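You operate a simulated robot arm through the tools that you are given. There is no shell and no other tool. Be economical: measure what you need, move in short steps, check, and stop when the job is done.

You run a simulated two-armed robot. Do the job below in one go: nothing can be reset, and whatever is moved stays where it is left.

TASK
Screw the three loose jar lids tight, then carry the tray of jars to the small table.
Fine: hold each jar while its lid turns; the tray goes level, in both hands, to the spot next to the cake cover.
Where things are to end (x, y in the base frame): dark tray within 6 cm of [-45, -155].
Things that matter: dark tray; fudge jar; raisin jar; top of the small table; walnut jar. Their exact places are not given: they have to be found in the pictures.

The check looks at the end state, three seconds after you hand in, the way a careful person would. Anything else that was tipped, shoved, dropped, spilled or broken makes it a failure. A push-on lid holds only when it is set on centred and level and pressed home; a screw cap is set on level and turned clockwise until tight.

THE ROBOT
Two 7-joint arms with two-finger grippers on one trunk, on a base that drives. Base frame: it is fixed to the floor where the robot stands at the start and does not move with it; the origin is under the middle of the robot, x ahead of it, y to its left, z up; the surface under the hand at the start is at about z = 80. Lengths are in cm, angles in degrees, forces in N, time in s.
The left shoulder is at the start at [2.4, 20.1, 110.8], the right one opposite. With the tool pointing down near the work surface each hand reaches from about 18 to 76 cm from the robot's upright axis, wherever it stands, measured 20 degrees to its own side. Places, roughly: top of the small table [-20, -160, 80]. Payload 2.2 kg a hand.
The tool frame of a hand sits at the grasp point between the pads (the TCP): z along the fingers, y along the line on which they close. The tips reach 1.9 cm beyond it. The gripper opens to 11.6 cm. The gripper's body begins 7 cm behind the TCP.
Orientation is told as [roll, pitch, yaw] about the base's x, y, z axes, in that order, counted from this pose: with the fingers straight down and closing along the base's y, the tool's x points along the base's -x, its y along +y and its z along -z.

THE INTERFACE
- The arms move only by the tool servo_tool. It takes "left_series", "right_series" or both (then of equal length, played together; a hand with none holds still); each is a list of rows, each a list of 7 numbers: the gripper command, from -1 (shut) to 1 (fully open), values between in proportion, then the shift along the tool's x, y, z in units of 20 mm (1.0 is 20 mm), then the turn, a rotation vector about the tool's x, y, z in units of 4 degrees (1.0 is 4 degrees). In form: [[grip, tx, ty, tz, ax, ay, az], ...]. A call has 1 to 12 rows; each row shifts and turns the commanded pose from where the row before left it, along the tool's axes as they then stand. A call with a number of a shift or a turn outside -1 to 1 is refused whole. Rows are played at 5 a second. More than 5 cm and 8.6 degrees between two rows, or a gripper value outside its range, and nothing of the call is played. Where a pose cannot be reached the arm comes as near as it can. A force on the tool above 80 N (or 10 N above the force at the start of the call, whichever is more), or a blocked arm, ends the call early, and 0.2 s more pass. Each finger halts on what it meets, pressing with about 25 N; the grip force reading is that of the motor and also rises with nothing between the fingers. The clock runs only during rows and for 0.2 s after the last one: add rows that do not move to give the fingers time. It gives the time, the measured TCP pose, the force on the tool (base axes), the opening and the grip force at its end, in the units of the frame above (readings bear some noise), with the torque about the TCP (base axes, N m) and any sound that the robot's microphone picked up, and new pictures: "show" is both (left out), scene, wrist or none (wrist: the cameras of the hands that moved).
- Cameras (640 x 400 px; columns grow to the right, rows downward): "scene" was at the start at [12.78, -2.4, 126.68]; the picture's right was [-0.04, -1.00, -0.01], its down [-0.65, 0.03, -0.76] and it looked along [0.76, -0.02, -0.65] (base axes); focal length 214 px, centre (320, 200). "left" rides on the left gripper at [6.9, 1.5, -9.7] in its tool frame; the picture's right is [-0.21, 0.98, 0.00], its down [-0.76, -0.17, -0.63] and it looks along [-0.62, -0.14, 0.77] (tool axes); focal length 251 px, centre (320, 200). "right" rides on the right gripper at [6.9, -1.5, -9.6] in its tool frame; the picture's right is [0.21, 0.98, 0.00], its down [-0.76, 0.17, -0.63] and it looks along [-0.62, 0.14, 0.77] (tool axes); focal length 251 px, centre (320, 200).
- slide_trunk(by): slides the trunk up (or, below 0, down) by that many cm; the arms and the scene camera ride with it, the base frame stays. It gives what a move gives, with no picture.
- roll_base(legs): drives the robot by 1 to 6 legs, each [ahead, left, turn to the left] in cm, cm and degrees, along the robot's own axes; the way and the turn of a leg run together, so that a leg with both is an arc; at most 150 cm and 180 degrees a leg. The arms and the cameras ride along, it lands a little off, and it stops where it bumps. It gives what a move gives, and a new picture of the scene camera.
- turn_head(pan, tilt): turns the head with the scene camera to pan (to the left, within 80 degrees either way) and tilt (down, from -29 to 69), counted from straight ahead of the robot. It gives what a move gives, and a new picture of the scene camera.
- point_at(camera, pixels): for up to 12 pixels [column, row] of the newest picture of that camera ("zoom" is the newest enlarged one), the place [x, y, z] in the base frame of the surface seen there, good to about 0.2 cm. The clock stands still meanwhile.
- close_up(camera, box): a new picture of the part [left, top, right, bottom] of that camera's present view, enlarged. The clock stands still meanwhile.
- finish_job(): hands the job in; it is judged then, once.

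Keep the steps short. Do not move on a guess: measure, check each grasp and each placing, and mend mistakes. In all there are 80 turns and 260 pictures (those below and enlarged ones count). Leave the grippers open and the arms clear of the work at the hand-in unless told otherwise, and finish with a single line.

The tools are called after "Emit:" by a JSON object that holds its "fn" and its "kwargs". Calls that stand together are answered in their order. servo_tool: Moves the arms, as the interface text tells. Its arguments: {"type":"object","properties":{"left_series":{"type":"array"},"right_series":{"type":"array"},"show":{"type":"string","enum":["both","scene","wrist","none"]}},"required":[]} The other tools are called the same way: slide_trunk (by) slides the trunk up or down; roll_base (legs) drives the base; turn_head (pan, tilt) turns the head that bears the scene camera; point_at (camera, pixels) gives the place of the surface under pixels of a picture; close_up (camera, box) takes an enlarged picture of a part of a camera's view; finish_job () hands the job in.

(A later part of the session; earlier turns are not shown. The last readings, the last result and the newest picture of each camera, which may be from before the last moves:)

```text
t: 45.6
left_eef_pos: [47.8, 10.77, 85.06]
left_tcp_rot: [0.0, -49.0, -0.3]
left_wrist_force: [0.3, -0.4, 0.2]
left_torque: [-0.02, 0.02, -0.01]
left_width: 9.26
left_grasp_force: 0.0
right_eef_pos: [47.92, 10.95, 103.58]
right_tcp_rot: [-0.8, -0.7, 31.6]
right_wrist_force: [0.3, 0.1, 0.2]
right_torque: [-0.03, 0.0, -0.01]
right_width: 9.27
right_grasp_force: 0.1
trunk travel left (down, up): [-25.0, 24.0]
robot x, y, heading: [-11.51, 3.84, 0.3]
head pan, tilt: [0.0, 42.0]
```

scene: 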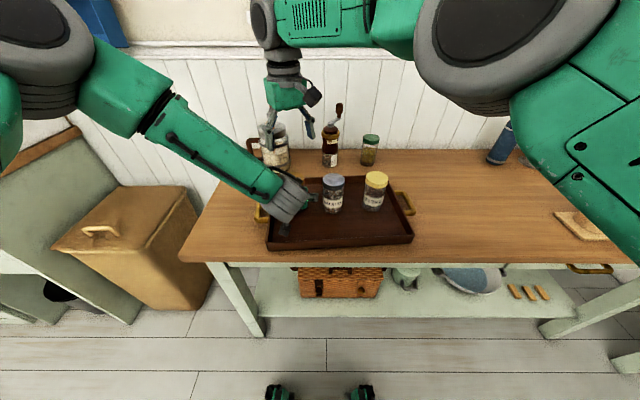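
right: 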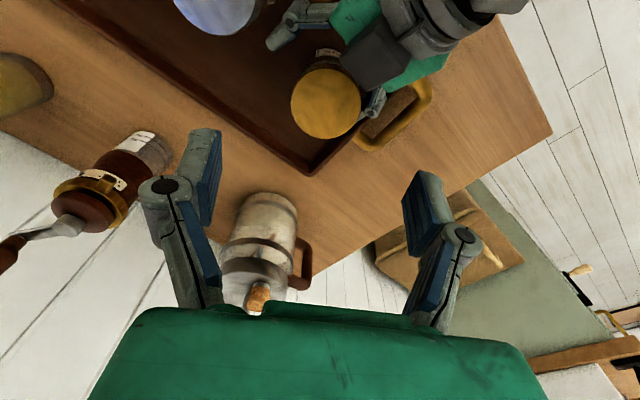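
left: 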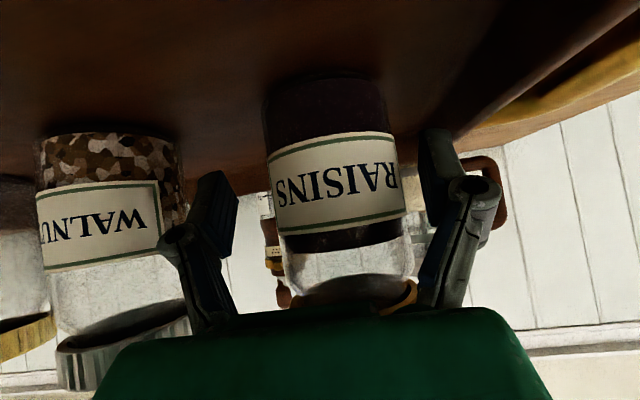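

I'll close the left on the jar (shifting 0.15 cm) and then measure the lid in the right camera.

Emit:
{"fn": "servo_tool", "kwargs": {"left_series": [[0.4, 0, 0.07, 0, 0, 0, 0], [0.2, 0, 0, 0, 0, 0, 0], [0.05, 0, 0, 0, 0, 0, 0], [-0.1, 0, 0, 0, 0, 0, 0], [-0.3, 0, 0, 0, 0, 0, 0], [-0.5, 0, 0, 0, 0, 0, 0]], "right_series": [[0.6, 0, 0, 1, 0, 0, 0], [0.6, 0, 0, 1, 0, 0, 0], [0.6, 0, 0, 0, 0, 0, 0], [0.6, 0, 0, 0, 0, 0, 0], [0.6, 0, 0, 0, 0, 0, 0], [0.6, 0, 0, 0, 0, 0, 0]]}}

```text
t: 47.0
left_eef_pos: [47.68, 10.92, 85.09]
left_tcp_rot: [-0.2, -49.1, -0.2]
left_wrist_force: [-0.5, 0.8, 0.2]
left_torque: [0.09, -0.02, 0.02]
left_width: 5.85
left_grasp_force: 25.1
right_eef_pos: [47.88, 10.85, 99.59]
right_tcp_rot: [-0.6, -0.7, 31.6]
right_wrist_force: [0.3, -0.3, 0.0]
right_torque: [-0.01, 0.0, 0.01]
right_width: 9.29
right_grasp_force: 0.0
trunk travel left (down, up): [-25.0, 24.0]
robot x, y, heading: [-11.85, 3.74, 0.3]
head pan, tilt: [0.0, 42.0]
```

scene: 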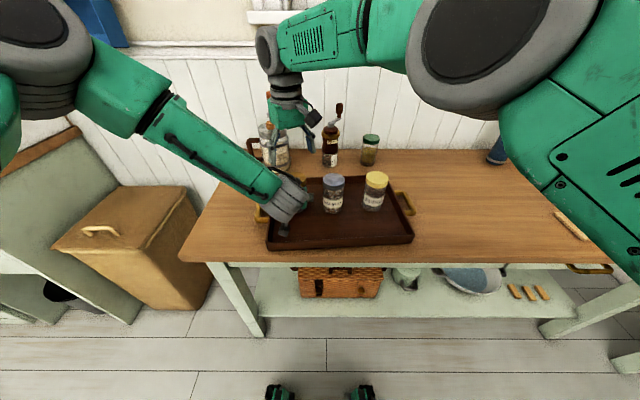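
right: 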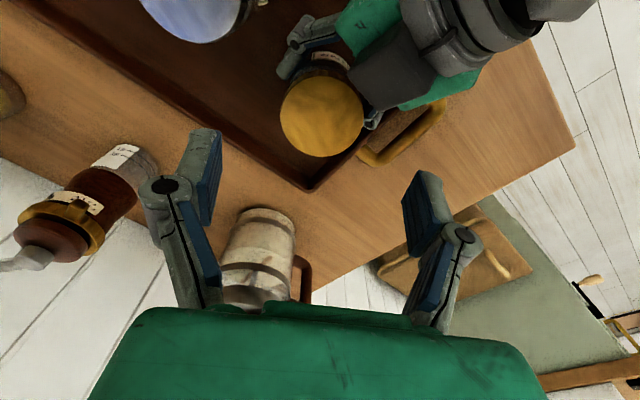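
left: 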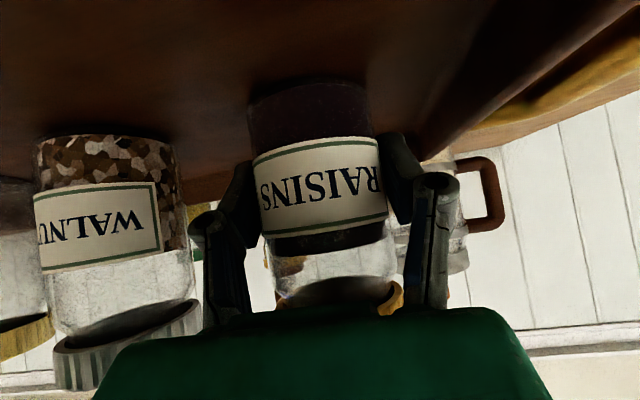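

Now I'll measure the lid centre and the dark box of the left hand near it in the right picture.

Emit:
{"fn": "point_at", "kwargs": {"camera": "right", "pixels": [[283, 117], [362, 117], [322, 80], [322, 153], [375, 100], [360, 75], [395, 40], [425, 75], [305, 60], [372, 122], [410, 50], [345, 45]]}}

Emit:
{"fn": "close_up", "kwargs": {"camera": "right", "box": [230, 0, 470, 180]}}

```text
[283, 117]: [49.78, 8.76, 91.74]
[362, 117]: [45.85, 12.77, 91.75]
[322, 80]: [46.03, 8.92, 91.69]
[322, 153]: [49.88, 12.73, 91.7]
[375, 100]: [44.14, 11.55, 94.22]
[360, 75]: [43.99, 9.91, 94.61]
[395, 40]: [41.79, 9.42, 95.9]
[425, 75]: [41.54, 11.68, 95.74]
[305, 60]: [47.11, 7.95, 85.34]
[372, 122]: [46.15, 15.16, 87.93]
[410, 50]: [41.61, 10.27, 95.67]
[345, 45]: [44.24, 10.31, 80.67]
```

```text
2.22 times, centred on (350, 90) of right
```

zoom: 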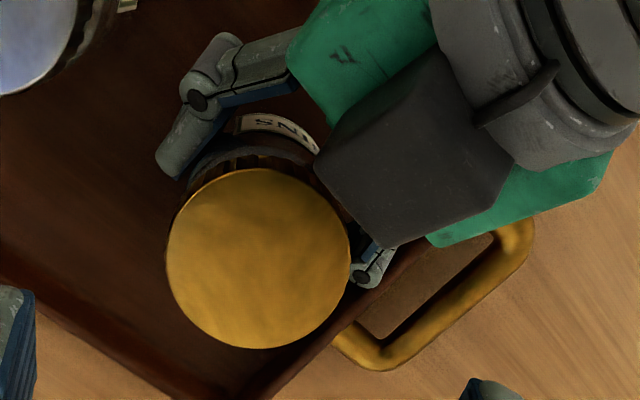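

The lid centre is (47.9, 10.8) and the right TCP is right above it. The left hand's box stays at x≤44.2, clear of the right fingers. I'll lower to z≈91.7, then close on the lid.

Emit:
{"fn": "servo_tool", "kwargs": {"right_series": [[0.6, 0, 0, 1, 0, 0, 0], [0.6, 0, 0, 1, 0, 0, 0], [0.6, 0, 0, 1, 0, 0, 0], [0.6, 0, 0, 0.95, 0, 0, 0], [0.4, 0, 0, 0, 0, 0, 0], [0.2, 0, 0, 0, 0, 0, 0], [0.05, 0, 0, 0, 0, 0, 0], [-0.1, 0, 0, 0, 0, 0, 0], [-0.3, 0, 0, 0, 0, 0, 0], [-0.5, 0, 0, 0, 0, 0, 0]], "show": "wrist"}}

```text
t: 49.2
left_eef_pos: [47.72, 10.82, 85.12]
left_tcp_rot: [-0.1, -49.1, -0.3]
left_wrist_force: [4.9, -5.4, -0.6]
left_torque: [0.26, 0.25, 0.02]
left_width: 5.85
left_grasp_force: 25.5
right_eef_pos: [48.15, 10.85, 91.72]
right_tcp_rot: [-0.6, -0.6, 31.7]
right_wrist_force: [-5.8, 6.6, 0.0]
right_torque: [0.08, 0.08, 0.03]
right_width: 6.04
right_grasp_force: 24.8
trunk travel left (down, up): [-25.0, 24.0]
robot x, y, heading: [-11.84, 3.92, 0.2]
head pan, tilt: [0.0, 42.0]
```

right: 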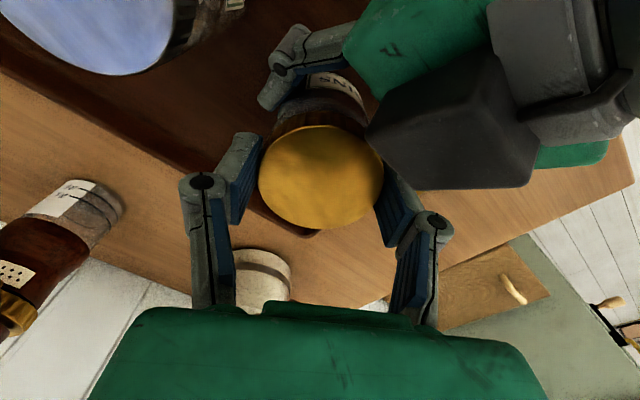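

The lid is gripped (6.04 cm, 25 N). I'll turn it clockwise (+az) 48°.

Emit:
{"fn": "servo_tool", "kwargs": {"right_series": [[-0.5, 0, 0, 0, 0, 0, 1], [-0.5, 0, 0, 0, 0, 0, 1], [-0.5, 0, 0, 0, 0, 0, 1], [-0.5, 0, 0, 0, 0, 0, 1], [-0.5, 0, 0, 0, 0, 0, 1], [-0.5, 0, 0, 0, 0, 0, 1], [-0.5, 0, 0, 0, 0, 0, 1], [-0.5, 0, 0, 0, 0, 0, 1], [-0.5, 0, 0, 0, 0, 0, 1], [-0.5, 0, 0, 0, 0, 0, 1], [-0.5, 0, 0, 0, 0, 0, 1], [-0.5, 0, 0, 0, 0, 0, 1]], "show": "wrist"}}

```text
t: 51.8
left_eef_pos: [47.69, 10.9, 85.16]
left_tcp_rot: [-0.1, -49.2, -0.1]
left_wrist_force: [1.6, -2.1, 0.6]
left_torque: [0.16, -0.05, 0.0]
left_width: 5.87
left_grasp_force: 25.7
right_eef_pos: [48.06, 10.8, 91.75]
right_tcp_rot: [0.0, -1.0, -16.5]
right_wrist_force: [-1.5, 0.9, -1.1]
right_torque: [-0.27, 0.15, -0.03]
right_width: 6.02
right_grasp_force: 25.4
trunk travel left (down, up): [-25.0, 24.0]
robot x, y, heading: [-11.95, 3.67, -0.1]
head pan, tilt: [0.0, 42.0]
```

right: 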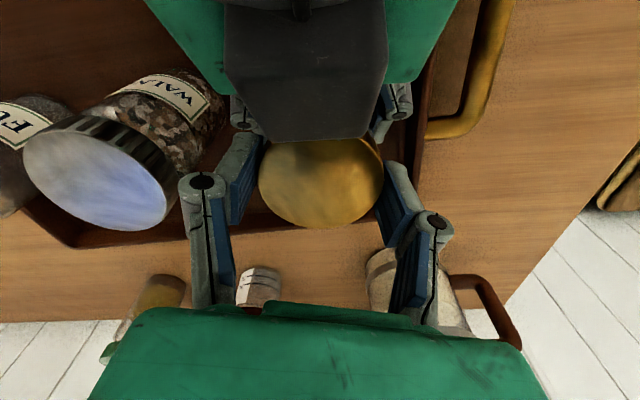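

The lid turned freely with little torque. I'll turn 32° more.

Emit:
{"fn": "servo_tool", "kwargs": {"right_series": [[-0.5, 0, 0, 0, 0, 0, 1], [-0.5, 0, 0, 0, 0, 0, 1], [-0.5, 0, 0, 0, 0, 0, 1], [-0.5, 0, 0, 0, 0, 0, 1], [-0.5, 0, 0, 0, 0, 0, 1], [-0.5, 0, 0, 0, 0, 0, 1], [-0.5, 0, 0, 0, 0, 0, 1], [-0.5, 0, 0, 0, 0, 0, 1]], "show": "wrist"}}

```text
t: 53.6
left_eef_pos: [47.67, 10.82, 85.14]
left_tcp_rot: [-0.2, -49.1, -0.2]
left_wrist_force: [0.3, 6.9, 2.4]
left_torque: [-0.12, -0.15, -0.04]
left_width: 5.87
left_grasp_force: 25.0
right_eef_pos: [47.99, 10.93, 91.72]
right_tcp_rot: [0.6, -0.8, -48.3]
right_wrist_force: [0.5, -6.6, -2.2]
right_torque: [-0.49, 0.21, -0.04]
right_width: 6.02
right_grasp_force: 25.4
trunk travel left (down, up): [-25.0, 24.0]
robot x, y, heading: [-12.1, 4.12, 0.3]
head pan, tilt: [0.0, 42.0]
```

right: 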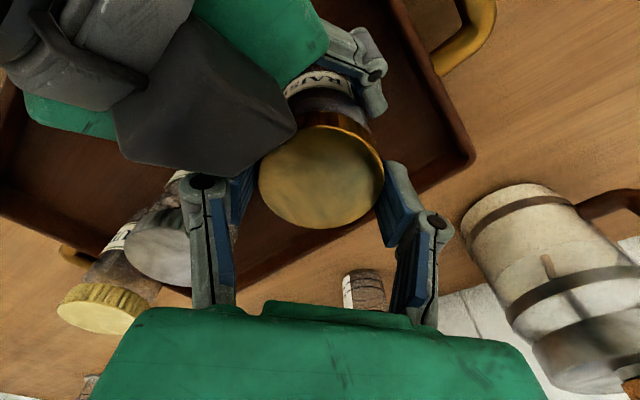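

80° turned and still no thread torque. I'll open slightly and rotate back for another bite.

Emit:
{"fn": "servo_tool", "kwargs": {"right_series": [[0.0, 0, 0, 0, 0, 0, 0], [0.2, 0, 0, 0, 0, 0, 0], [0.2, 0, 0, 0, 0, 0, -1], [0.2, 0, 0, 0, 0, 0, -1], [0.2, 0, 0, 0, 0, 0, -1], [0.2, 0, 0, 0, 0, 0, -1], [0.2, 0, 0, 0, 0, 0, -1], [0.2, 0, 0, 0, 0, 0, -1], [0.2, 0, 0, 0, 0, 0, -1], [0.2, 0, 0, 0, 0, 0, -1], [0.2, 0, 0, 0, 0, 0, -1], [0.2, 0, 0, 0, 0, 0, -1]], "show": "none"}}

Emit:
{"fn": "servo_tool", "kwargs": {"right_series": [[0.2, 0, 0, 0, 0, 0, -1], [0.2, 0, 0, 0, 0, 0, -1], [0.2, 0, 0, 0, 0, 0, -1], [0.2, 0, 0, 0, 0, 0, -1], [0.2, 0, 0, 0, 0, 0, -1], [0.2, 0, 0, 0, 0, 0, -1], [0.2, 0, 0, 0, 0, 0, -1], [0.2, 0, 0, 0, 0, 0, -1], [0.2, 0, 0, 0, 0, 0, -1], [0.2, 0, 0, 0, 0, 0, -1], [-0.2, 0, 0, 0, 0, 0, 0], [-0.5, 0, 0, 0, 0, 0, 0]], "show": "none"}}

Emit:
{"fn": "servo_tool", "kwargs": {"right_series": [[-0.5, 0, 0, 0, 0, 0, 0], [-0.5, 0, 0, 0, 0, 0, 1], [-0.5, 0, 0, 0, 0, 0, 1], [-0.5, 0, 0, 0, 0, 0, 1], [-0.5, 0, 0, 0, 0, 0, 1], [-0.5, 0, 0, 0, 0, 0, 1], [-0.5, 0, 0, 0, 0, 0, 1], [-0.5, 0, 0, 0, 0, 0, 1], [-0.5, 0, 0, 0, 0, 0, 1], [-0.5, 0, 0, 0, 0, 0, 1], [-0.5, 0, 0, 0, 0, 0, 1], [-0.5, 0, 0, 0, 0, 0, 1]], "show": "wrist"}}

```text
t: 56.2
left_eef_pos: [47.65, 10.91, 85.12]
left_tcp_rot: [-0.2, -49.0, -0.2]
left_wrist_force: [-1.3, -1.5, 0.2]
left_torque: [-0.13, 0.03, -0.02]
left_width: 5.85
left_grasp_force: 25.1
right_eef_pos: [47.95, 10.88, 91.66]
right_tcp_rot: [-0.1, -1.0, -8.2]
right_wrist_force: [0.1, -0.2, 1.1]
right_torque: [-0.08, -0.03, -0.01]
right_width: 6.95
right_grasp_force: 0.1
trunk travel left (down, up): [-25.0, 24.0]
robot x, y, heading: [-12.13, 3.55, 0.3]
head pan, tilt: [0.0, 42.0]
```

```text
t: 58.8
left_eef_pos: [47.7, 10.86, 85.2]
left_tcp_rot: [-0.1, -49.1, -0.4]
left_wrist_force: [2.7, -2.4, -0.3]
left_torque: [0.0, 0.02, 0.02]
left_width: 5.86
left_grasp_force: 25.3
right_eef_pos: [48.04, 10.83, 91.74]
right_tcp_rot: [-0.7, -0.8, 31.7]
right_wrist_force: [-2.8, 2.7, 1.5]
right_torque: [0.08, 0.12, -0.01]
right_width: 5.72
right_grasp_force: 24.7
trunk travel left (down, up): [-25.0, 24.0]
robot x, y, heading: [-12.17, 3.91, 0.1]
head pan, tilt: [0.0, 42.0]
```

```text
t: 61.4
left_eef_pos: [47.73, 10.8, 85.17]
left_tcp_rot: [-0.2, -49.1, -0.2]
left_wrist_force: [-2.0, -2.7, 1.3]
left_torque: [0.01, -0.04, -0.64]
left_width: 5.92
left_grasp_force: 25.2
right_eef_pos: [48.07, 10.74, 91.66]
right_tcp_rot: [0.0, -1.0, -12.5]
right_wrist_force: [0.5, 0.6, -1.8]
right_torque: [-0.06, -0.07, 0.69]
right_width: 5.69
right_grasp_force: 25.0
trunk travel left (down, up): [-25.0, 24.0]
robot x, y, heading: [-11.57, 3.75, 0.2]
head pan, tilt: [0.0, 42.0]
```

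right: 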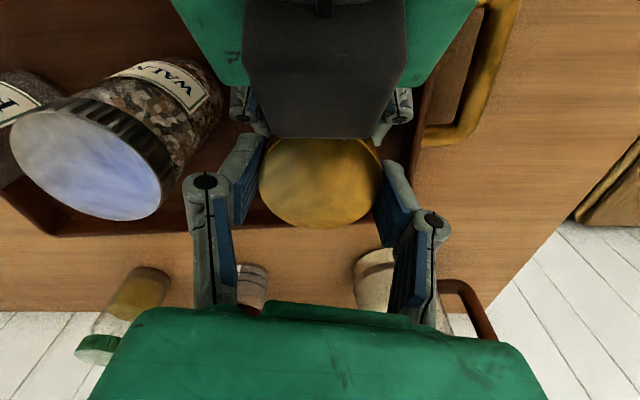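

Thread torque has appeared (0.69 N m). I'll continue a little to see whether it is tight.

Emit:
{"fn": "servo_tool", "kwargs": {"right_series": [[-0.5, 0, 0, 0, 0, 0, 1], [-0.5, 0, 0, 0, 0, 0, 1], [-0.5, 0, 0, 0, 0, 0, 1], [-0.5, 0, 0, 0, 0, 0, 1]], "show": "none"}}

Emit:
{"fn": "servo_tool", "kwargs": {"right_series": [[-0.5, 0, 0, 0, 0, 0, 1], [-0.5, 0, 0, 0, 0, 0, 1], [-0.5, 0, 0, 0, 0, 0, 1], [-0.5, 0, 0, 0, 0, 0, 1]], "show": "wrist"}}

```text
t: 62.4
left_eef_pos: [47.73, 10.83, 85.0]
left_tcp_rot: [-0.2, -49.0, -0.3]
left_wrist_force: [-1.5, -1.8, 1.4]
left_torque: [0.07, -0.05, -0.65]
left_width: 5.9
left_grasp_force: 25.2
right_eef_pos: [48.2, 10.67, 91.74]
right_tcp_rot: [0.3, -1.0, -28.3]
right_wrist_force: [2.6, 2.0, 0.2]
right_torque: [-0.16, -0.09, 0.68]
right_width: 5.67
right_grasp_force: 25.5
trunk travel left (down, up): [-25.0, 24.0]
robot x, y, heading: [-12.09, 3.84, -0.1]
head pan, tilt: [0.0, 42.0]
```

```text
t: 63.4
left_eef_pos: [47.65, 10.84, 85.14]
left_tcp_rot: [-0.2, -49.1, -0.4]
left_wrist_force: [-2.1, -2.8, 0.1]
left_torque: [0.0, -0.04, -0.58]
left_width: 5.88
left_grasp_force: 24.9
right_eef_pos: [48.1, 10.68, 91.72]
right_tcp_rot: [0.4, -0.9, -44.4]
right_wrist_force: [2.4, 0.3, -1.2]
right_torque: [-0.1, -0.07, 0.59]
right_width: 5.64
right_grasp_force: 24.8
trunk travel left (down, up): [-25.0, 24.0]
robot x, y, heading: [-11.71, 3.97, 0.3]
head pan, tilt: [0.0, 42.0]
```

right: 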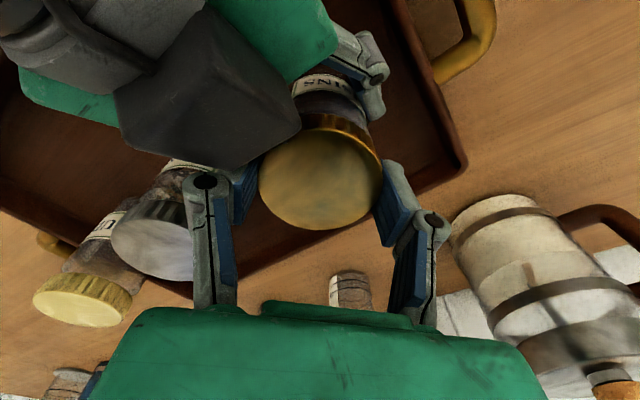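

The torque holds at about 0.65, which suggests the lid is tight and the pads are slipping. I'll check that the jar didn't turn in the left hand and how high the lid sits.

Emit:
{"fn": "close_up", "kwargs": {"camera": "left", "box": [150, 80, 510, 320]}}

Emit:
{"fn": "point_at", "kwargs": {"camera": "right", "pixels": [[300, 170], [320, 180], [340, 190], [325, 215], [345, 170]]}}

Emit:
{"fn": "close_up", "kwargs": {"camera": "right", "box": [220, 60, 420, 250]}}

```text
1.67 times, centred on (330, 200) of left
```

zoom: 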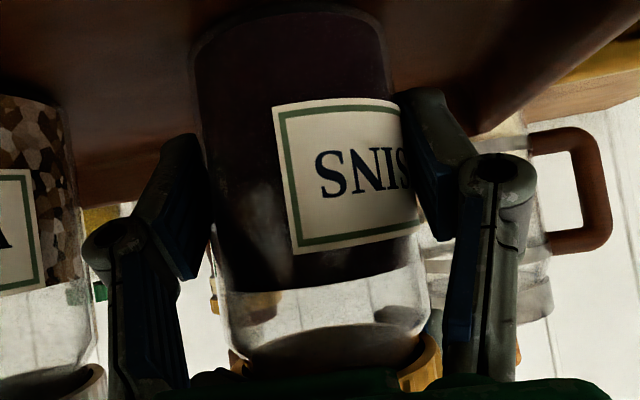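

```text
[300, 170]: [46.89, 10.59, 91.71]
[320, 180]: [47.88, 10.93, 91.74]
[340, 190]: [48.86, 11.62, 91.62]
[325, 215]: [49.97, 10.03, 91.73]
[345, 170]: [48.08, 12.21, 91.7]
```

```text
2.11 times, centred on (320, 155) of right
```

zoom: 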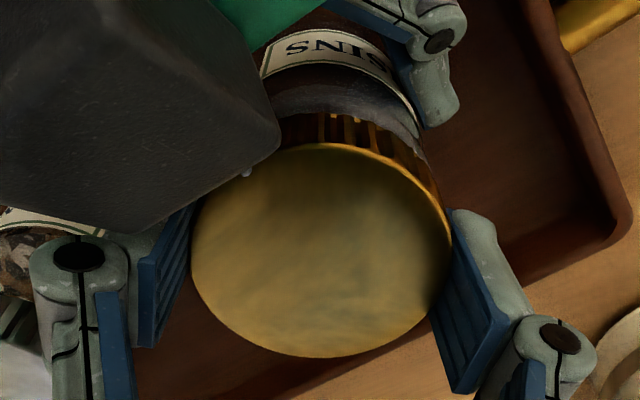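

The jar slipped in the left grip at the same 0.65 N m, so the raisin lid is tight to the grip's limit. I'll open the right and lift, release the left and back off, then turn the right wrist back.

Emit:
{"fn": "servo_tool", "kwargs": {"right_series": [[0.0, 0, 0, 0, 0, 0, 0], [0.2, 0, 0, 0, 0, 0, 0], [0.2, 0, 0, -1, 0, 0, 0], [0.2, 0, 0, -1, 0, 0, 0], [0.4, 0, 0, -1, 0, 0, 0], [0.6, 0, 0, -1, 0, 0, 0], [0.6, 0, 0, -1, 0, 0, 0], [0.6, 0, 0, 0, 0, 0, -1], [0.6, 0, 0, 0, 0, 0, -1], [0.6, 0, 0, 0, 0, 0, -1], [0.6, 0, 0, 0, 0, 0, -1], [0.6, 0, 0, 0, 0, 0, -1]], "left_series": [[-0.5, 0, 0, 0, 0, 0, 0], [-0.5, 0, 0, 0, 0, 0, 0], [-0.5, 0, 0, 0, 0, 0, 0], [-0.5, 0, 0, 0, 0, 0, 0], [-0.5, 0, 0, 0, 0, 0, 0], [-0.1, 0, 0, 0, 0, 0, 0], [0.2, 0, 0, 0, 0, 0, 0], [0.6, 0, 0, 0, 0, 0, 0], [0.6, 0, 0, 0, 0, 0, 0], [0.6, 0.185, 0, -0.94, 0, 0, 0], [0.6, 0.185, 0, -0.94, 0, 0, 0], [0.6, 0.185, 0, -0.94, 0, 0, 0]], "show": "none"}}

Emit:
{"fn": "servo_tool", "kwargs": {"right_series": [[0.6, 0, 0, 0, 0, 0, -1], [0.6, 0, 0, 0, 0, 0, -1], [0.6, 0, 0, 0, 0, 0, -1], [0.6, 0, 0, 0, 0, 0, -1], [0.6, 0, 0, 0, 0, 0, -1], [0.6, 0, 0, 0, 0, 0, -1], [0.6, 0, 0, 0, 0, 0, -1], [0.6, 0, 0, 0, 0, 0, -1], [0.6, 0, 0, 0, 0, 0, -1], [0.6, 0, 0, 0, 0, 0, -1], [0.6, 0, 0, 0, 0, 0, -1], [0.6, 0, 0, 0, 0, 0, -1]], "left_series": [[0.6, 0.185, 0, -0.94, 0, 0, 0], [0.6, 0.185, 0, -0.94, 0, 0, 0], [0.6, 0.185, 0, -0.94, 0, 0, 0], [0.6, 0, -0.9, 0, 0, 0, 0], [0.6, 0, -0.9, 0, 0, 0, 0], [0.6, 0, -0.9, 0, 0, 0, 0], [0.6, 0, -0.9, 0, 0, 0, 0], [0.6, 0, -0.9, 0, 0, 0, 0], [0.6, 0, -0.9, 0, 0, 0, 0], [0.6, 0, 0, 0, 0, 0, 0], [0.6, 0, 0, 0, 0, 0, 0], [0.6, 0, 0, 0, 0, 0, 0]], "show": "both"}}

```text
t: 66.0
left_eef_pos: [42.62, 10.94, 87.96]
left_tcp_rot: [-0.2, -49.2, -0.3]
left_wrist_force: [0.2, 0.0, -0.9]
left_torque: [-0.04, -0.02, 0.01]
left_width: 9.27
left_grasp_force: 0.0
right_eef_pos: [48.02, 10.42, 101.92]
right_tcp_rot: [0.6, -0.7, -24.9]
right_wrist_force: [-0.8, -0.3, -0.3]
right_torque: [0.02, 0.01, 0.0]
right_width: 9.26
right_grasp_force: 0.1
trunk travel left (down, up): [-25.0, 24.0]
robot x, y, heading: [-11.93, 3.7, 0.2]
head pan, tilt: [0.0, 42.0]
```

```text
t: 68.6
left_eef_pos: [37.6, 0.12, 90.65]
left_tcp_rot: [-0.1, -49.2, -0.3]
left_wrist_force: [0.8, -1.3, 1.1]
left_torque: [-0.01, -0.02, 0.01]
left_width: 9.27
left_grasp_force: 0.0
right_eef_pos: [48.24, 10.26, 101.82]
right_tcp_rot: [-0.3, -0.7, 23.1]
right_wrist_force: [-0.7, -0.4, 0.6]
right_torque: [-0.01, 0.01, 0.0]
right_width: 9.25
right_grasp_force: 0.0
trunk travel left (down, up): [-25.0, 24.0]
robot x, y, heading: [-11.92, 3.65, 0.0]
head pan, tilt: [0.0, 42.0]
```

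scene: 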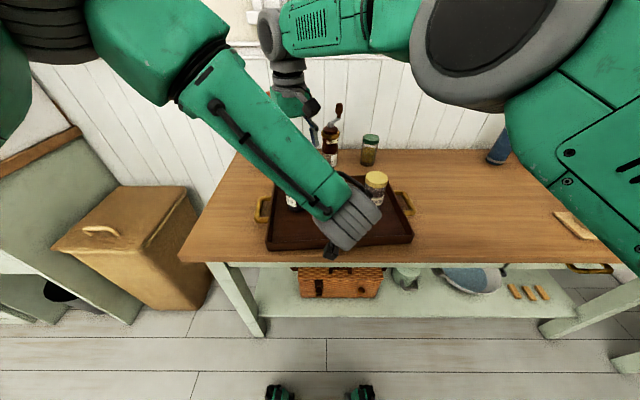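
right: 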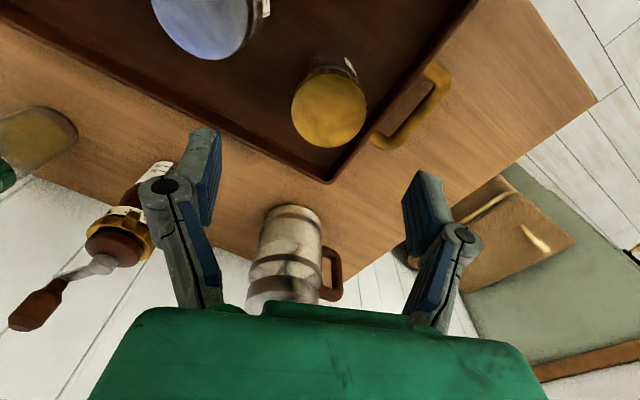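
left: 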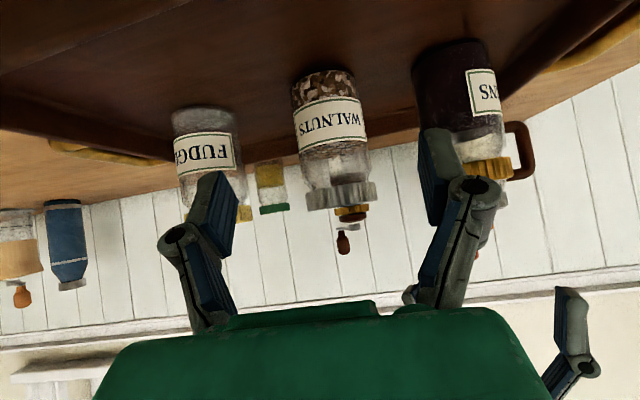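

The walnut jar is centred for the left hand. I'll advance and close on it while the right hand moves above its lid.

Emit:
{"fn": "servo_tool", "kwargs": {"left_series": [[0.6, -0.16, 0, 0.907, 0, 0, 0], [0.6, -0.16, 0, 0.907, 0, 0, 0], [0.6, -0.16, 0, 0.907, 0, 0, 0], [0.6, -0.16, 0, 0.907, 0, 0, 0], [0.6, -0.16, 0, 0.907, 0, 0, 0], [0.6, -0.16, 0, 0.907, 0, 0, 0], [0.6, 0, 0, 0, 0, 0, 0], [0.4, 0, 0, 0, 0, 0, 0], [0.2, 0, 0, 0, 0, 0, 0], [0.05, 0, 0, 0, 0, 0, 0], [-0.2, 0, 0, 0, 0, 0, 0], [-0.5, 0, 0, 0, 0, 0, 0]], "right_series": [[0.6, 0.412, -0.748, 0, 0, 0, 0], [0.6, 0.412, -0.748, 0, 0, 0, 0], [0.6, 0.412, -0.748, 0, 0, 0, 0], [0.6, 0.412, -0.748, 0, 0, 0, 0], [0.6, 0.412, -0.748, 0, 0, 0, 0], [0.6, 0.412, -0.748, 0, 0, 0, 0], [0.6, 0, 0, 0, 0, 0, -1], [0.6, 0, 0, 0, 0, 0, -1], [0.6, 0, 0, 0.5, 0, 0, 0], [0.6, 0, 0, 0.5, 0, 0, 0], [0.6, 0, 0, 0, 0, 0, 0], [0.6, 0, 0, 0, 0, 0, 0]]}}

```text
t: 71.2
left_eef_pos: [47.12, -0.07, 85.11]
left_tcp_rot: [0.0, -49.2, -0.4]
left_wrist_force: [1.6, -0.4, 0.2]
left_torque: [0.09, -0.08, -0.02]
left_width: 5.86
left_grasp_force: 25.2
right_eef_pos: [46.91, 0.49, 99.73]
right_tcp_rot: [-0.6, -0.7, 31.7]
right_wrist_force: [0.3, 0.4, 0.2]
right_torque: [0.01, -0.02, -0.01]
right_width: 9.29
right_grasp_force: 0.1
trunk travel left (down, up): [-25.0, 24.0]
robot x, y, heading: [-11.86, 3.85, 0.3]
head pan, tilt: [0.0, 42.0]
```

scene: 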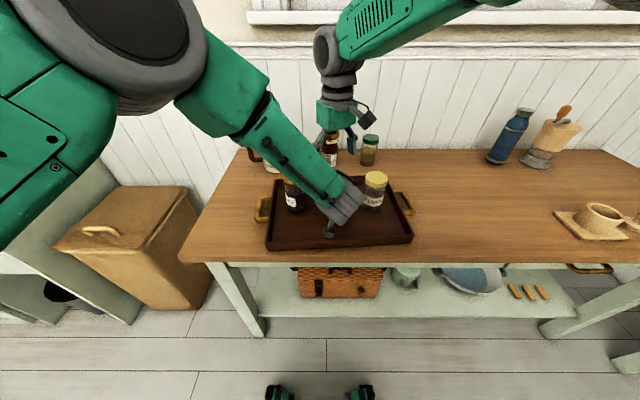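
right: 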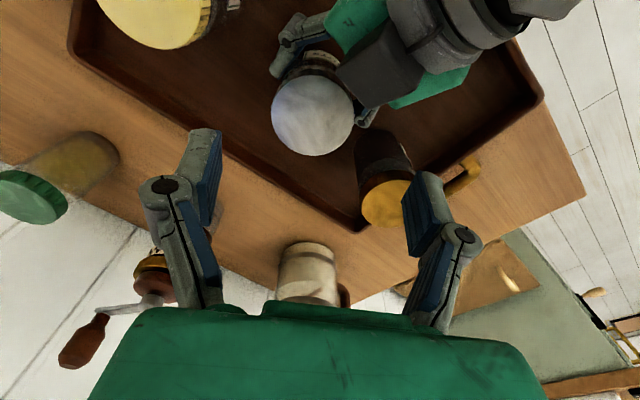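
left: 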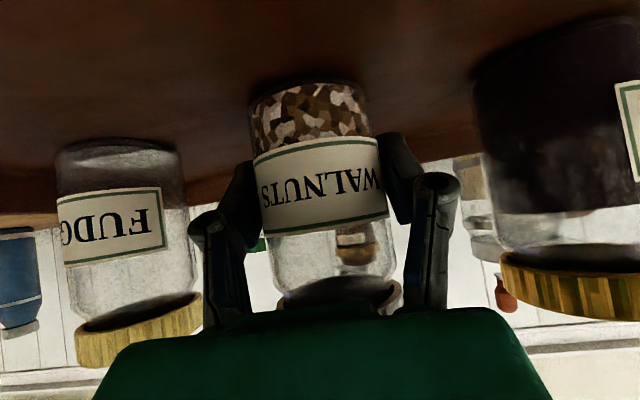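

The walnut jar is held. I'll measure its lid centre.

Emit:
{"fn": "point_at", "kwargs": {"camera": "right", "pixels": [[274, 117], [351, 117], [313, 81], [313, 153]]}}

```text
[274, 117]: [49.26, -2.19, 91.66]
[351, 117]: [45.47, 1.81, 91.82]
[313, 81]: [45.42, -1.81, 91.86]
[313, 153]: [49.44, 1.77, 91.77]
```

Centre (47.4, -0.1). I'll correct, lower, close on the lid and begin turning.

Emit:
{"fn": "servo_tool", "kwargs": {"right_series": [[0.6, -0.05, -0.38, 0, 0, 0, 0], [0.6, 0, 0, 1, 0, 0, 0], [0.6, 0, 0, 1, 0, 0, 0], [0.6, 0, 0, 1, 0, 0, 0], [0.6, 0, 0, 1, 0, 0, 0], [0.4, 0, 0, 0, 0, 0, 0], [0.2, 0, 0, 0, 0, 0, 0], [0.0, 0, 0, 0, 0, 0, 0], [-0.3, 0, 0, 0, 0, 0, 0], [-0.5, 0, 0, 0, 0, 0, 0]], "show": "wrist"}}

Emit:
{"fn": "servo_tool", "kwargs": {"right_series": [[-0.5, 0, 0, 0, 0, 0, 1], [-0.5, 0, 0, 0, 0, 0, 1], [-0.5, 0, 0, 0, 0, 0, 1], [-0.5, 0, 0, 0, 0, 0, 1], [-0.5, 0, 0, 0, 0, 0, 1], [-0.5, 0, 0, 0, 0, 0, 1], [-0.5, 0, 0, 0, 0, 0, 1], [-0.5, 0, 0, 0, 0, 0, 1], [-0.5, 0, 0, 0, 0, 0, 1], [-0.5, 0, 0, 0, 0, 0, 1], [-0.5, 0, 0, 0, 0, 0, 1], [-0.5, 0, 0, 0, 0, 0, 1]], "show": "none"}}

Emit:
{"fn": "servo_tool", "kwargs": {"right_series": [[-0.5, 0, 0, 0, 0, 0, 1], [-0.5, 0, 0, 0, 0, 0, 1], [-0.5, 0, 0, 0, 0, 0, 1], [-0.5, 0, 0, 0, 0, 0, 1], [-0.5, 0, 0, 0, 0, 0, 1], [-0.5, 0, 0, 0, 0, 0, 1], [-0.5, 0, 0, 0, 0, 0, 1]], "show": "wrist"}}

```text
t: 73.4
left_eef_pos: [47.16, -0.03, 85.14]
left_tcp_rot: [-0.1, -49.1, -0.4]
left_wrist_force: [8.2, -7.2, 0.0]
left_torque: [0.1, 0.29, -0.03]
left_width: 5.86
left_grasp_force: 24.7
right_eef_pos: [47.55, -0.16, 91.73]
right_tcp_rot: [-0.5, -0.7, 31.7]
right_wrist_force: [-8.9, 7.6, 1.9]
right_torque: [0.35, 0.27, -0.02]
right_width: 6.04
right_grasp_force: 25.1
trunk travel left (down, up): [-25.0, 24.0]
robot x, y, heading: [-11.67, 3.91, 0.4]
head pan, tilt: [0.0, 42.0]
```

right: 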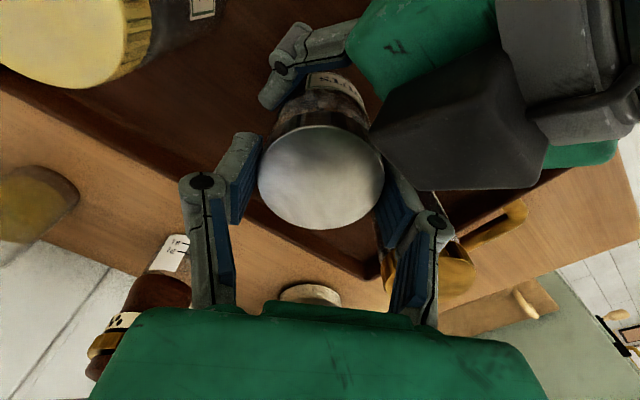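

```text
t: 76.0
left_eef_pos: [47.07, -0.2, 85.08]
left_tcp_rot: [-0.1, -49.3, -0.5]
left_wrist_force: [11.0, -17.8, 8.9]
left_torque: [0.53, 0.24, -0.03]
left_width: 5.85
left_grasp_force: 25.0
right_eef_pos: [47.82, -0.49, 91.97]
right_tcp_rot: [1.0, -0.4, -17.1]
right_wrist_force: [-11.7, 16.4, -11.9]
right_torque: [0.56, 0.43, -0.01]
right_width: 6.03
right_grasp_force: 25.2
trunk travel left (down, up): [-25.0, 24.0]
robot x, y, heading: [-11.59, 3.59, 0.2]
head pan, tilt: [0.0, 42.0]
```

```text
t: 77.6
left_eef_pos: [46.88, -0.15, 85.03]
left_tcp_rot: [-0.1, -49.0, -0.5]
left_wrist_force: [-0.4, -25.3, -5.5]
left_torque: [0.89, 0.01, -0.24]
left_width: 6.12
left_grasp_force: 25.2
right_eef_pos: [48.2, -1.07, 92.05]
right_tcp_rot: [1.4, 0.1, -45.9]
right_wrist_force: [-0.5, 24.8, 2.4]
right_torque: [0.89, -0.02, -0.07]
right_width: 6.02
right_grasp_force: 24.9
trunk travel left (down, up): [-25.0, 24.0]
robot x, y, heading: [-12.03, 3.49, 0.4]
head pan, tilt: [0.0, 42.0]
```

right: 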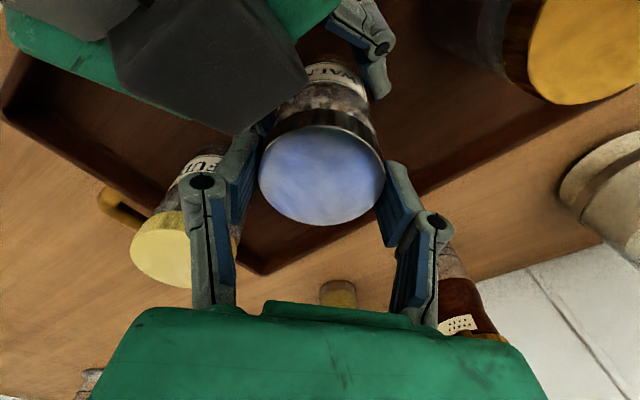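

A side force of 25 N built up: the right finger has run into the left hand's box at this yaw. I'll turn back 28° to take the pressure off and check.

Emit:
{"fn": "servo_tool", "kwargs": {"right_series": [[-0.5, 0, 0, 0, 0, 0, -1], [-0.5, 0, 0, 0, 0, 0, -1], [-0.5, 0, 0, 0, 0, 0, -1], [-0.5, 0, 0, 0, 0, 0, -1], [-0.5, 0, 0, 0, 0, 0, -1], [-0.5, 0, 0, 0, 0, 0, -1], [-0.5, 0, 0, 0, 0, 0, -1], [-0.5, 0, 0, 0, 0, 0, 0]], "show": "both"}}

Emit:
{"fn": "close_up", "kwargs": {"camera": "left", "box": [150, 80, 510, 320]}}

```text
t: 79.4
left_eef_pos: [47.26, 0.16, 85.24]
left_tcp_rot: [0.0, -49.1, -0.2]
left_wrist_force: [-2.4, 4.6, -3.3]
left_torque: [0.18, 0.28, 0.02]
left_width: 5.87
left_grasp_force: 24.8
right_eef_pos: [47.55, -0.21, 91.71]
right_tcp_rot: [-0.1, -0.9, -16.1]
right_wrist_force: [2.1, -6.4, 0.7]
right_torque: [-0.56, -0.4, 0.02]
right_width: 5.98
right_grasp_force: 25.1
trunk travel left (down, up): [-25.0, 24.0]
robot x, y, heading: [-11.88, 3.93, 0.3]
head pan, tilt: [0.0, 42.0]
```

scene: 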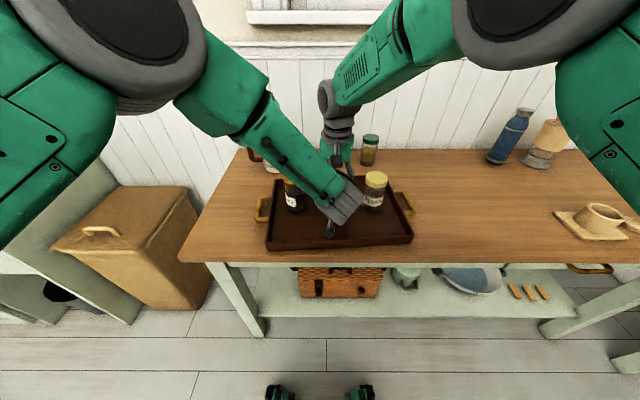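
right: 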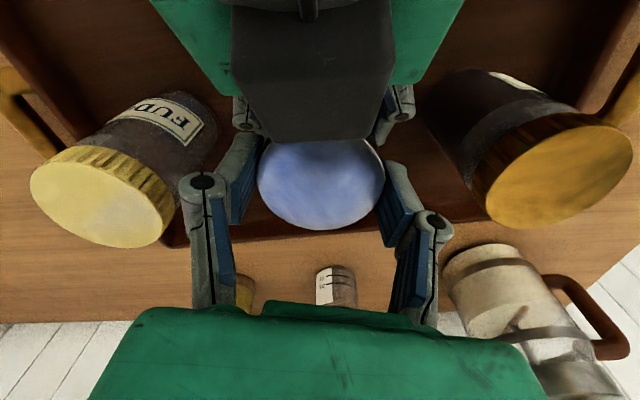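

```text
1.67 times, centred on (330, 200) of left
```

zoom: 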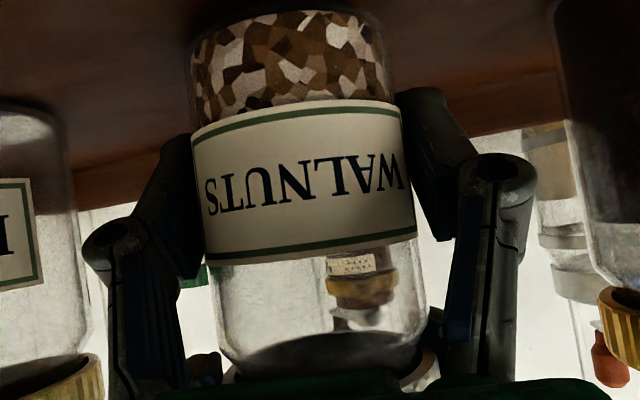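

Things are back in line and the jar is fine. I'll open, rotate back to +32° and regrip for a cleaner bite.

Emit:
{"fn": "servo_tool", "kwargs": {"right_series": [[0.0, 0, 0, 0, 0, 0, 0], [0.2, 0, 0, 0, 0, 0, 0], [0.2, 0, 0, 0, 0, 0, -1], [0.2, 0, 0, 0, 0, 0, -1], [0.2, 0, 0, 0, 0, 0, -1], [0.2, 0, 0, 0, 0, 0, -1], [0.2, 0, 0, 0, 0, 0, -1], [0.2, 0, 0, 0, 0, 0, -1], [0.2, 0, 0, 0, 0, 0, -1], [0.2, 0, 0, 0, 0, 0, -1], [0.2, 0, 0, 0, 0, 0, -1], [0.2, 0, 0, 0, 0, 0, -1]], "show": "none"}}

Emit:
{"fn": "servo_tool", "kwargs": {"right_series": [[0.2, 0, 0, 0, 0, 0, -0.5], [0.0, 0, 0, 0, 0, 0, 0], [-0.3, 0, 0, 0, 0, 0, 0], [-0.5, 0, 0, 0, 0, 0, 0], [-0.5, 0, 0, 0, 0, 0, 0]], "show": "wrist"}}

```text
t: 82.0
left_eef_pos: [47.1, -0.07, 85.05]
left_tcp_rot: [-0.1, -49.1, -0.4]
left_wrist_force: [-0.6, 0.3, -3.7]
left_torque: [-0.01, 0.01, -0.02]
left_width: 5.87
left_grasp_force: 25.2
right_eef_pos: [47.64, -0.06, 91.67]
right_tcp_rot: [-0.5, -0.8, 23.6]
right_wrist_force: [0.8, 0.0, -0.7]
right_torque: [-0.01, -0.03, 0.01]
right_width: 6.95
right_grasp_force: 0.1
trunk travel left (down, up): [-25.0, 24.0]
robot x, y, heading: [-11.66, 3.87, 0.4]
head pan, tilt: [0.0, 42.0]
```

```text
t: 83.2
left_eef_pos: [47.05, -0.12, 85.05]
left_tcp_rot: [-0.1, -49.1, -0.4]
left_wrist_force: [3.4, -5.4, -4.1]
left_torque: [0.25, 0.15, -0.02]
left_width: 5.86
left_grasp_force: 24.9
right_eef_pos: [47.62, -0.11, 91.76]
right_tcp_rot: [-0.5, -0.8, 25.7]
right_wrist_force: [-3.4, 4.9, 1.3]
right_torque: [0.07, 0.1, -0.05]
right_width: 5.85
right_grasp_force: 24.9
trunk travel left (down, up): [-25.0, 24.0]
robot x, y, heading: [-12.06, 3.7, 0.3]
head pan, tilt: [0.0, 42.0]
```

right: 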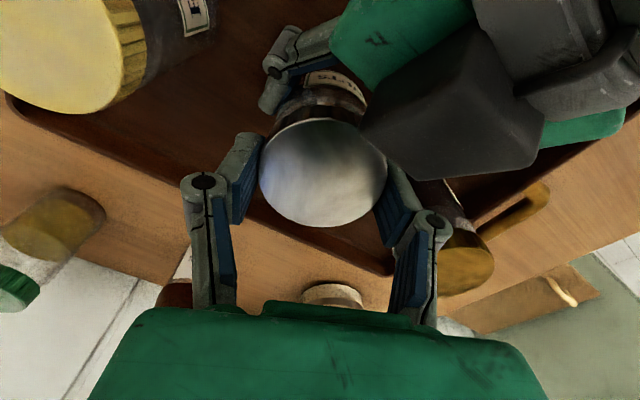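

Gripped at 5.85 with small side force. I'll turn clockwise 32° and read.

Emit:
{"fn": "servo_tool", "kwargs": {"right_series": [[-0.5, 0, 0, 0, 0, 0, 1], [-0.5, 0, 0, 0, 0, 0, 1], [-0.5, 0, 0, 0, 0, 0, 1], [-0.5, 0, 0, 0, 0, 0, 1], [-0.5, 0, 0, 0, 0, 0, 1], [-0.5, 0, 0, 0, 0, 0, 1], [-0.5, 0, 0, 0, 0, 0, 1], [-0.5, 0, 0, 0, 0, 0, 1]], "show": "none"}}

Emit:
{"fn": "servo_tool", "kwargs": {"right_series": [[-0.5, 0, 0, 0, 0, 0, 1], [-0.5, 0, 0, 0, 0, 0, 1], [-0.5, 0, 0, 0, 0, 0, 1], [-0.5, 0, 0, 0, 0, 0, 1], [-0.5, 0, 0, 0, 0, 0, 1]], "show": "wrist"}}

Emit:
{"fn": "close_up", "kwargs": {"camera": "left", "box": [150, 80, 510, 320]}}

```text
t: 85.0
left_eef_pos: [47.14, 0.11, 85.07]
left_tcp_rot: [0.0, -49.1, -0.3]
left_wrist_force: [-1.0, 4.4, -0.5]
left_torque: [-0.25, -0.16, -0.01]
left_width: 5.82
left_grasp_force: 24.8
right_eef_pos: [47.72, -0.2, 91.69]
right_tcp_rot: [-0.1, -1.0, -6.4]
right_wrist_force: [1.2, -3.9, -2.5]
right_torque: [-0.06, 0.11, 0.01]
right_width: 5.76
right_grasp_force: 24.5
trunk travel left (down, up): [-25.0, 24.0]
robot x, y, heading: [-12.08, 3.55, -0.1]
head pan, tilt: [0.0, 42.0]
```

```text
t: 86.2
left_eef_pos: [47.11, -0.22, 85.14]
left_tcp_rot: [-0.2, -49.1, -0.4]
left_wrist_force: [11.3, -18.1, 8.0]
left_torque: [0.59, 0.3, -0.05]
left_width: 5.91
left_grasp_force: 25.2
right_eef_pos: [48.0, -0.77, 92.11]
right_tcp_rot: [1.4, 0.0, -27.7]
right_wrist_force: [-11.2, 18.3, -12.6]
right_torque: [0.61, 0.36, -0.04]
right_width: 5.73
right_grasp_force: 24.9
trunk travel left (down, up): [-25.0, 24.0]
robot x, y, heading: [-11.62, 3.75, 0.0]
head pan, tilt: [0.0, 42.0]
```

right: 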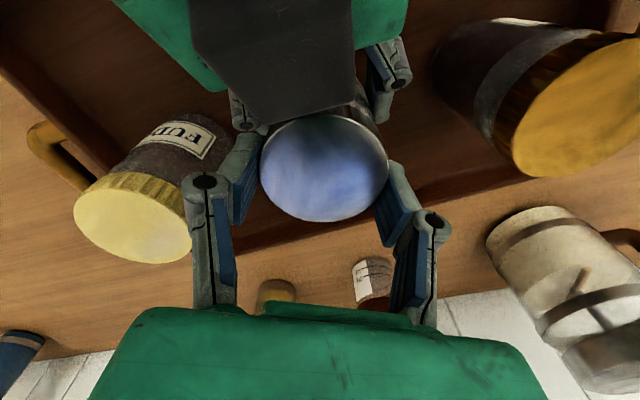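

```text
1.67 times, centred on (330, 200) of left
```

zoom: 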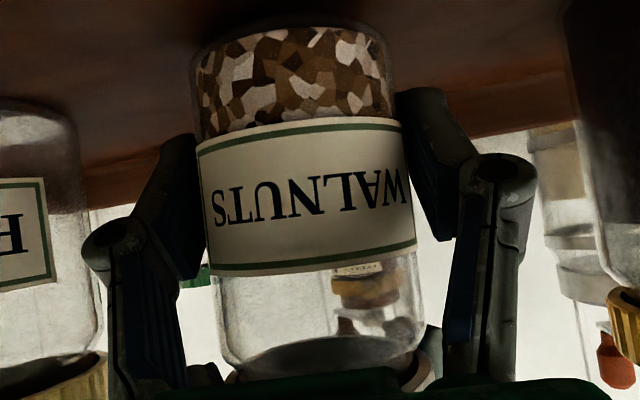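

Between -6° and -28° the hands touch again, and the right is lifted 0.4 cm. I'll look at where the contact is.

Emit:
{"fn": "close_up", "kwargs": {"camera": "scene", "box": [270, 100, 430, 250]}}

```text
2.67 times, centred on (350, 175) of scene
```

zoom: 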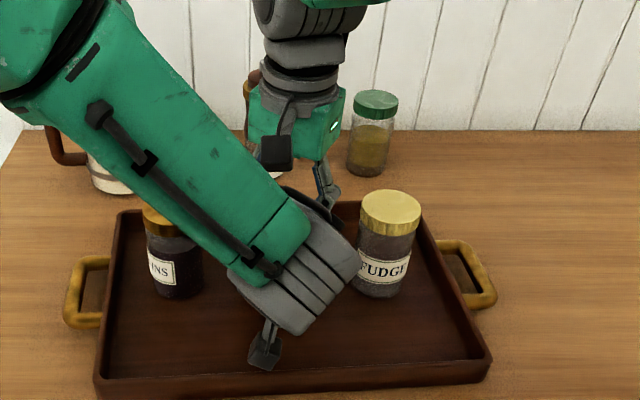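

The right hand's camera box is meeting the left forearm at negative yaw. I'll keep the turning between about +35° and -5° for this jar, turning back, opening and regripping.

Emit:
{"fn": "servo_tool", "kwargs": {"right_series": [[-0.5, 0, 0, 0, 0, 0, -1], [-0.5, 0, 0, 0, 0, 0, -1], [-0.5, 0, 0, 0, 0, 0, -1], [-0.5, 0, 0, 0, 0, 0, -1], [0.0, 0, 0, 0, 0, 0, -1], [0.2, 0, 0, 0, 0, 0, 0], [0.2, 0, 0, 0, 0, 0, -1], [0.2, 0, 0, 0, 0, 0, -1], [0.2, 0, 0, 0, 0, 0, -1], [0.2, 0, 0, 0, 0, 0, -1], [0.2, 0, 0, 0, 0, 0, -1], [0.2, 0, 0, 0, 0, 0, -1]], "show": "none"}}

Emit:
{"fn": "servo_tool", "kwargs": {"right_series": [[0.2, 0, 0, 0, 0, 0, -1], [0.2, 0, 0, 0, 0, 0, -1], [0.2, 0, 0, 0, 0, 0, -1], [0.2, 0, 0, 0, 0, 0, -1], [0.0, 0, 0, 0, 0, 0, 0], [-0.3, 0, 0, 0, 0, 0, 0], [-0.5, 0, 0, 0, 0, 0, 0], [-0.5, 0, 0, 0, 0, 0, 0]], "show": "none"}}

Emit:
{"fn": "servo_tool", "kwargs": {"right_series": [[-0.5, 0, 0, 0, 0, 0, 1], [-0.5, 0, 0, 0, 0, 0, 1], [-0.5, 0, 0, 0, 0, 0, 1], [-0.5, 0, 0, 0, 0, 0, 1], [-0.5, 0, 0, 0, 0, 0, 1], [-0.5, 0, 0, 0, 0, 0, 1], [-0.5, 0, 0, 0, 0, 0, 1], [-0.5, 0, 0, 0, 0, 0, 1], [-0.5, 0, 0, 0, 0, 0, 1]], "show": "wrist"}}

```text
t: 88.8
left_eef_pos: [47.04, -0.0, 85.15]
left_tcp_rot: [-0.1, -49.0, -0.3]
left_wrist_force: [0.4, 0.4, -2.7]
left_torque: [-0.04, 0.0, -0.01]
left_width: 5.87
left_grasp_force: 25.0
right_eef_pos: [47.59, -0.14, 91.7]
right_tcp_rot: [-0.4, -0.9, 17.7]
right_wrist_force: [0.1, 0.0, 0.4]
right_torque: [0.0, 0.01, -0.02]
right_width: 6.97
right_grasp_force: 0.1
trunk travel left (down, up): [-25.0, 24.0]
robot x, y, heading: [-11.62, 3.81, 0.3]
head pan, tilt: [0.0, 42.0]
```

```text
t: 90.6
left_eef_pos: [47.1, 0.03, 85.11]
left_tcp_rot: [-0.1, -49.0, -0.4]
left_wrist_force: [5.6, -3.0, -13.2]
left_torque: [-0.09, -0.18, 0.16]
left_width: 5.84
left_grasp_force: 25.3
right_eef_pos: [47.56, -0.15, 91.73]
right_tcp_rot: [-0.7, -0.7, 33.7]
right_wrist_force: [-5.7, 4.1, 9.3]
right_torque: [0.3, 0.6, -0.19]
right_width: 5.72
right_grasp_force: 24.5
trunk travel left (down, up): [-25.0, 24.0]
robot x, y, heading: [-11.65, 3.75, -0.0]
head pan, tilt: [0.0, 42.0]
```

```text
t: 92.6
left_eef_pos: [47.21, 0.02, 85.13]
left_tcp_rot: [-0.2, -49.1, -0.3]
left_wrist_force: [0.9, -6.3, 2.3]
left_torque: [-0.06, -0.17, -0.23]
left_width: 5.88
left_grasp_force: 25.2
right_eef_pos: [47.68, -0.19, 91.83]
right_tcp_rot: [0.0, -0.8, -2.6]
right_wrist_force: [-1.5, 6.2, -4.7]
right_torque: [0.5, 0.23, 0.19]
right_width: 5.67
right_grasp_force: 24.5
trunk travel left (down, up): [-25.0, 24.0]
robot x, y, heading: [-11.7, 3.77, 0.1]
head pan, tilt: [0.0, 42.0]
```

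right: 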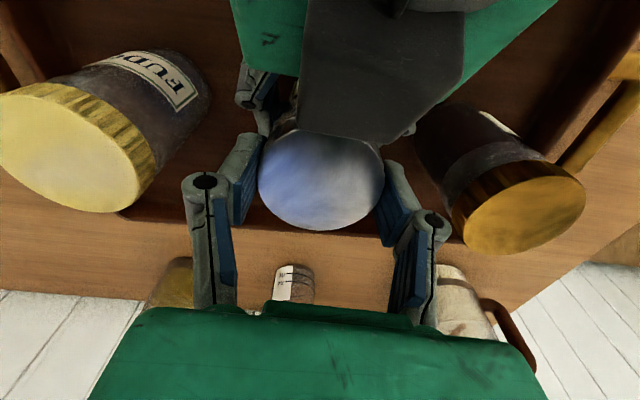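

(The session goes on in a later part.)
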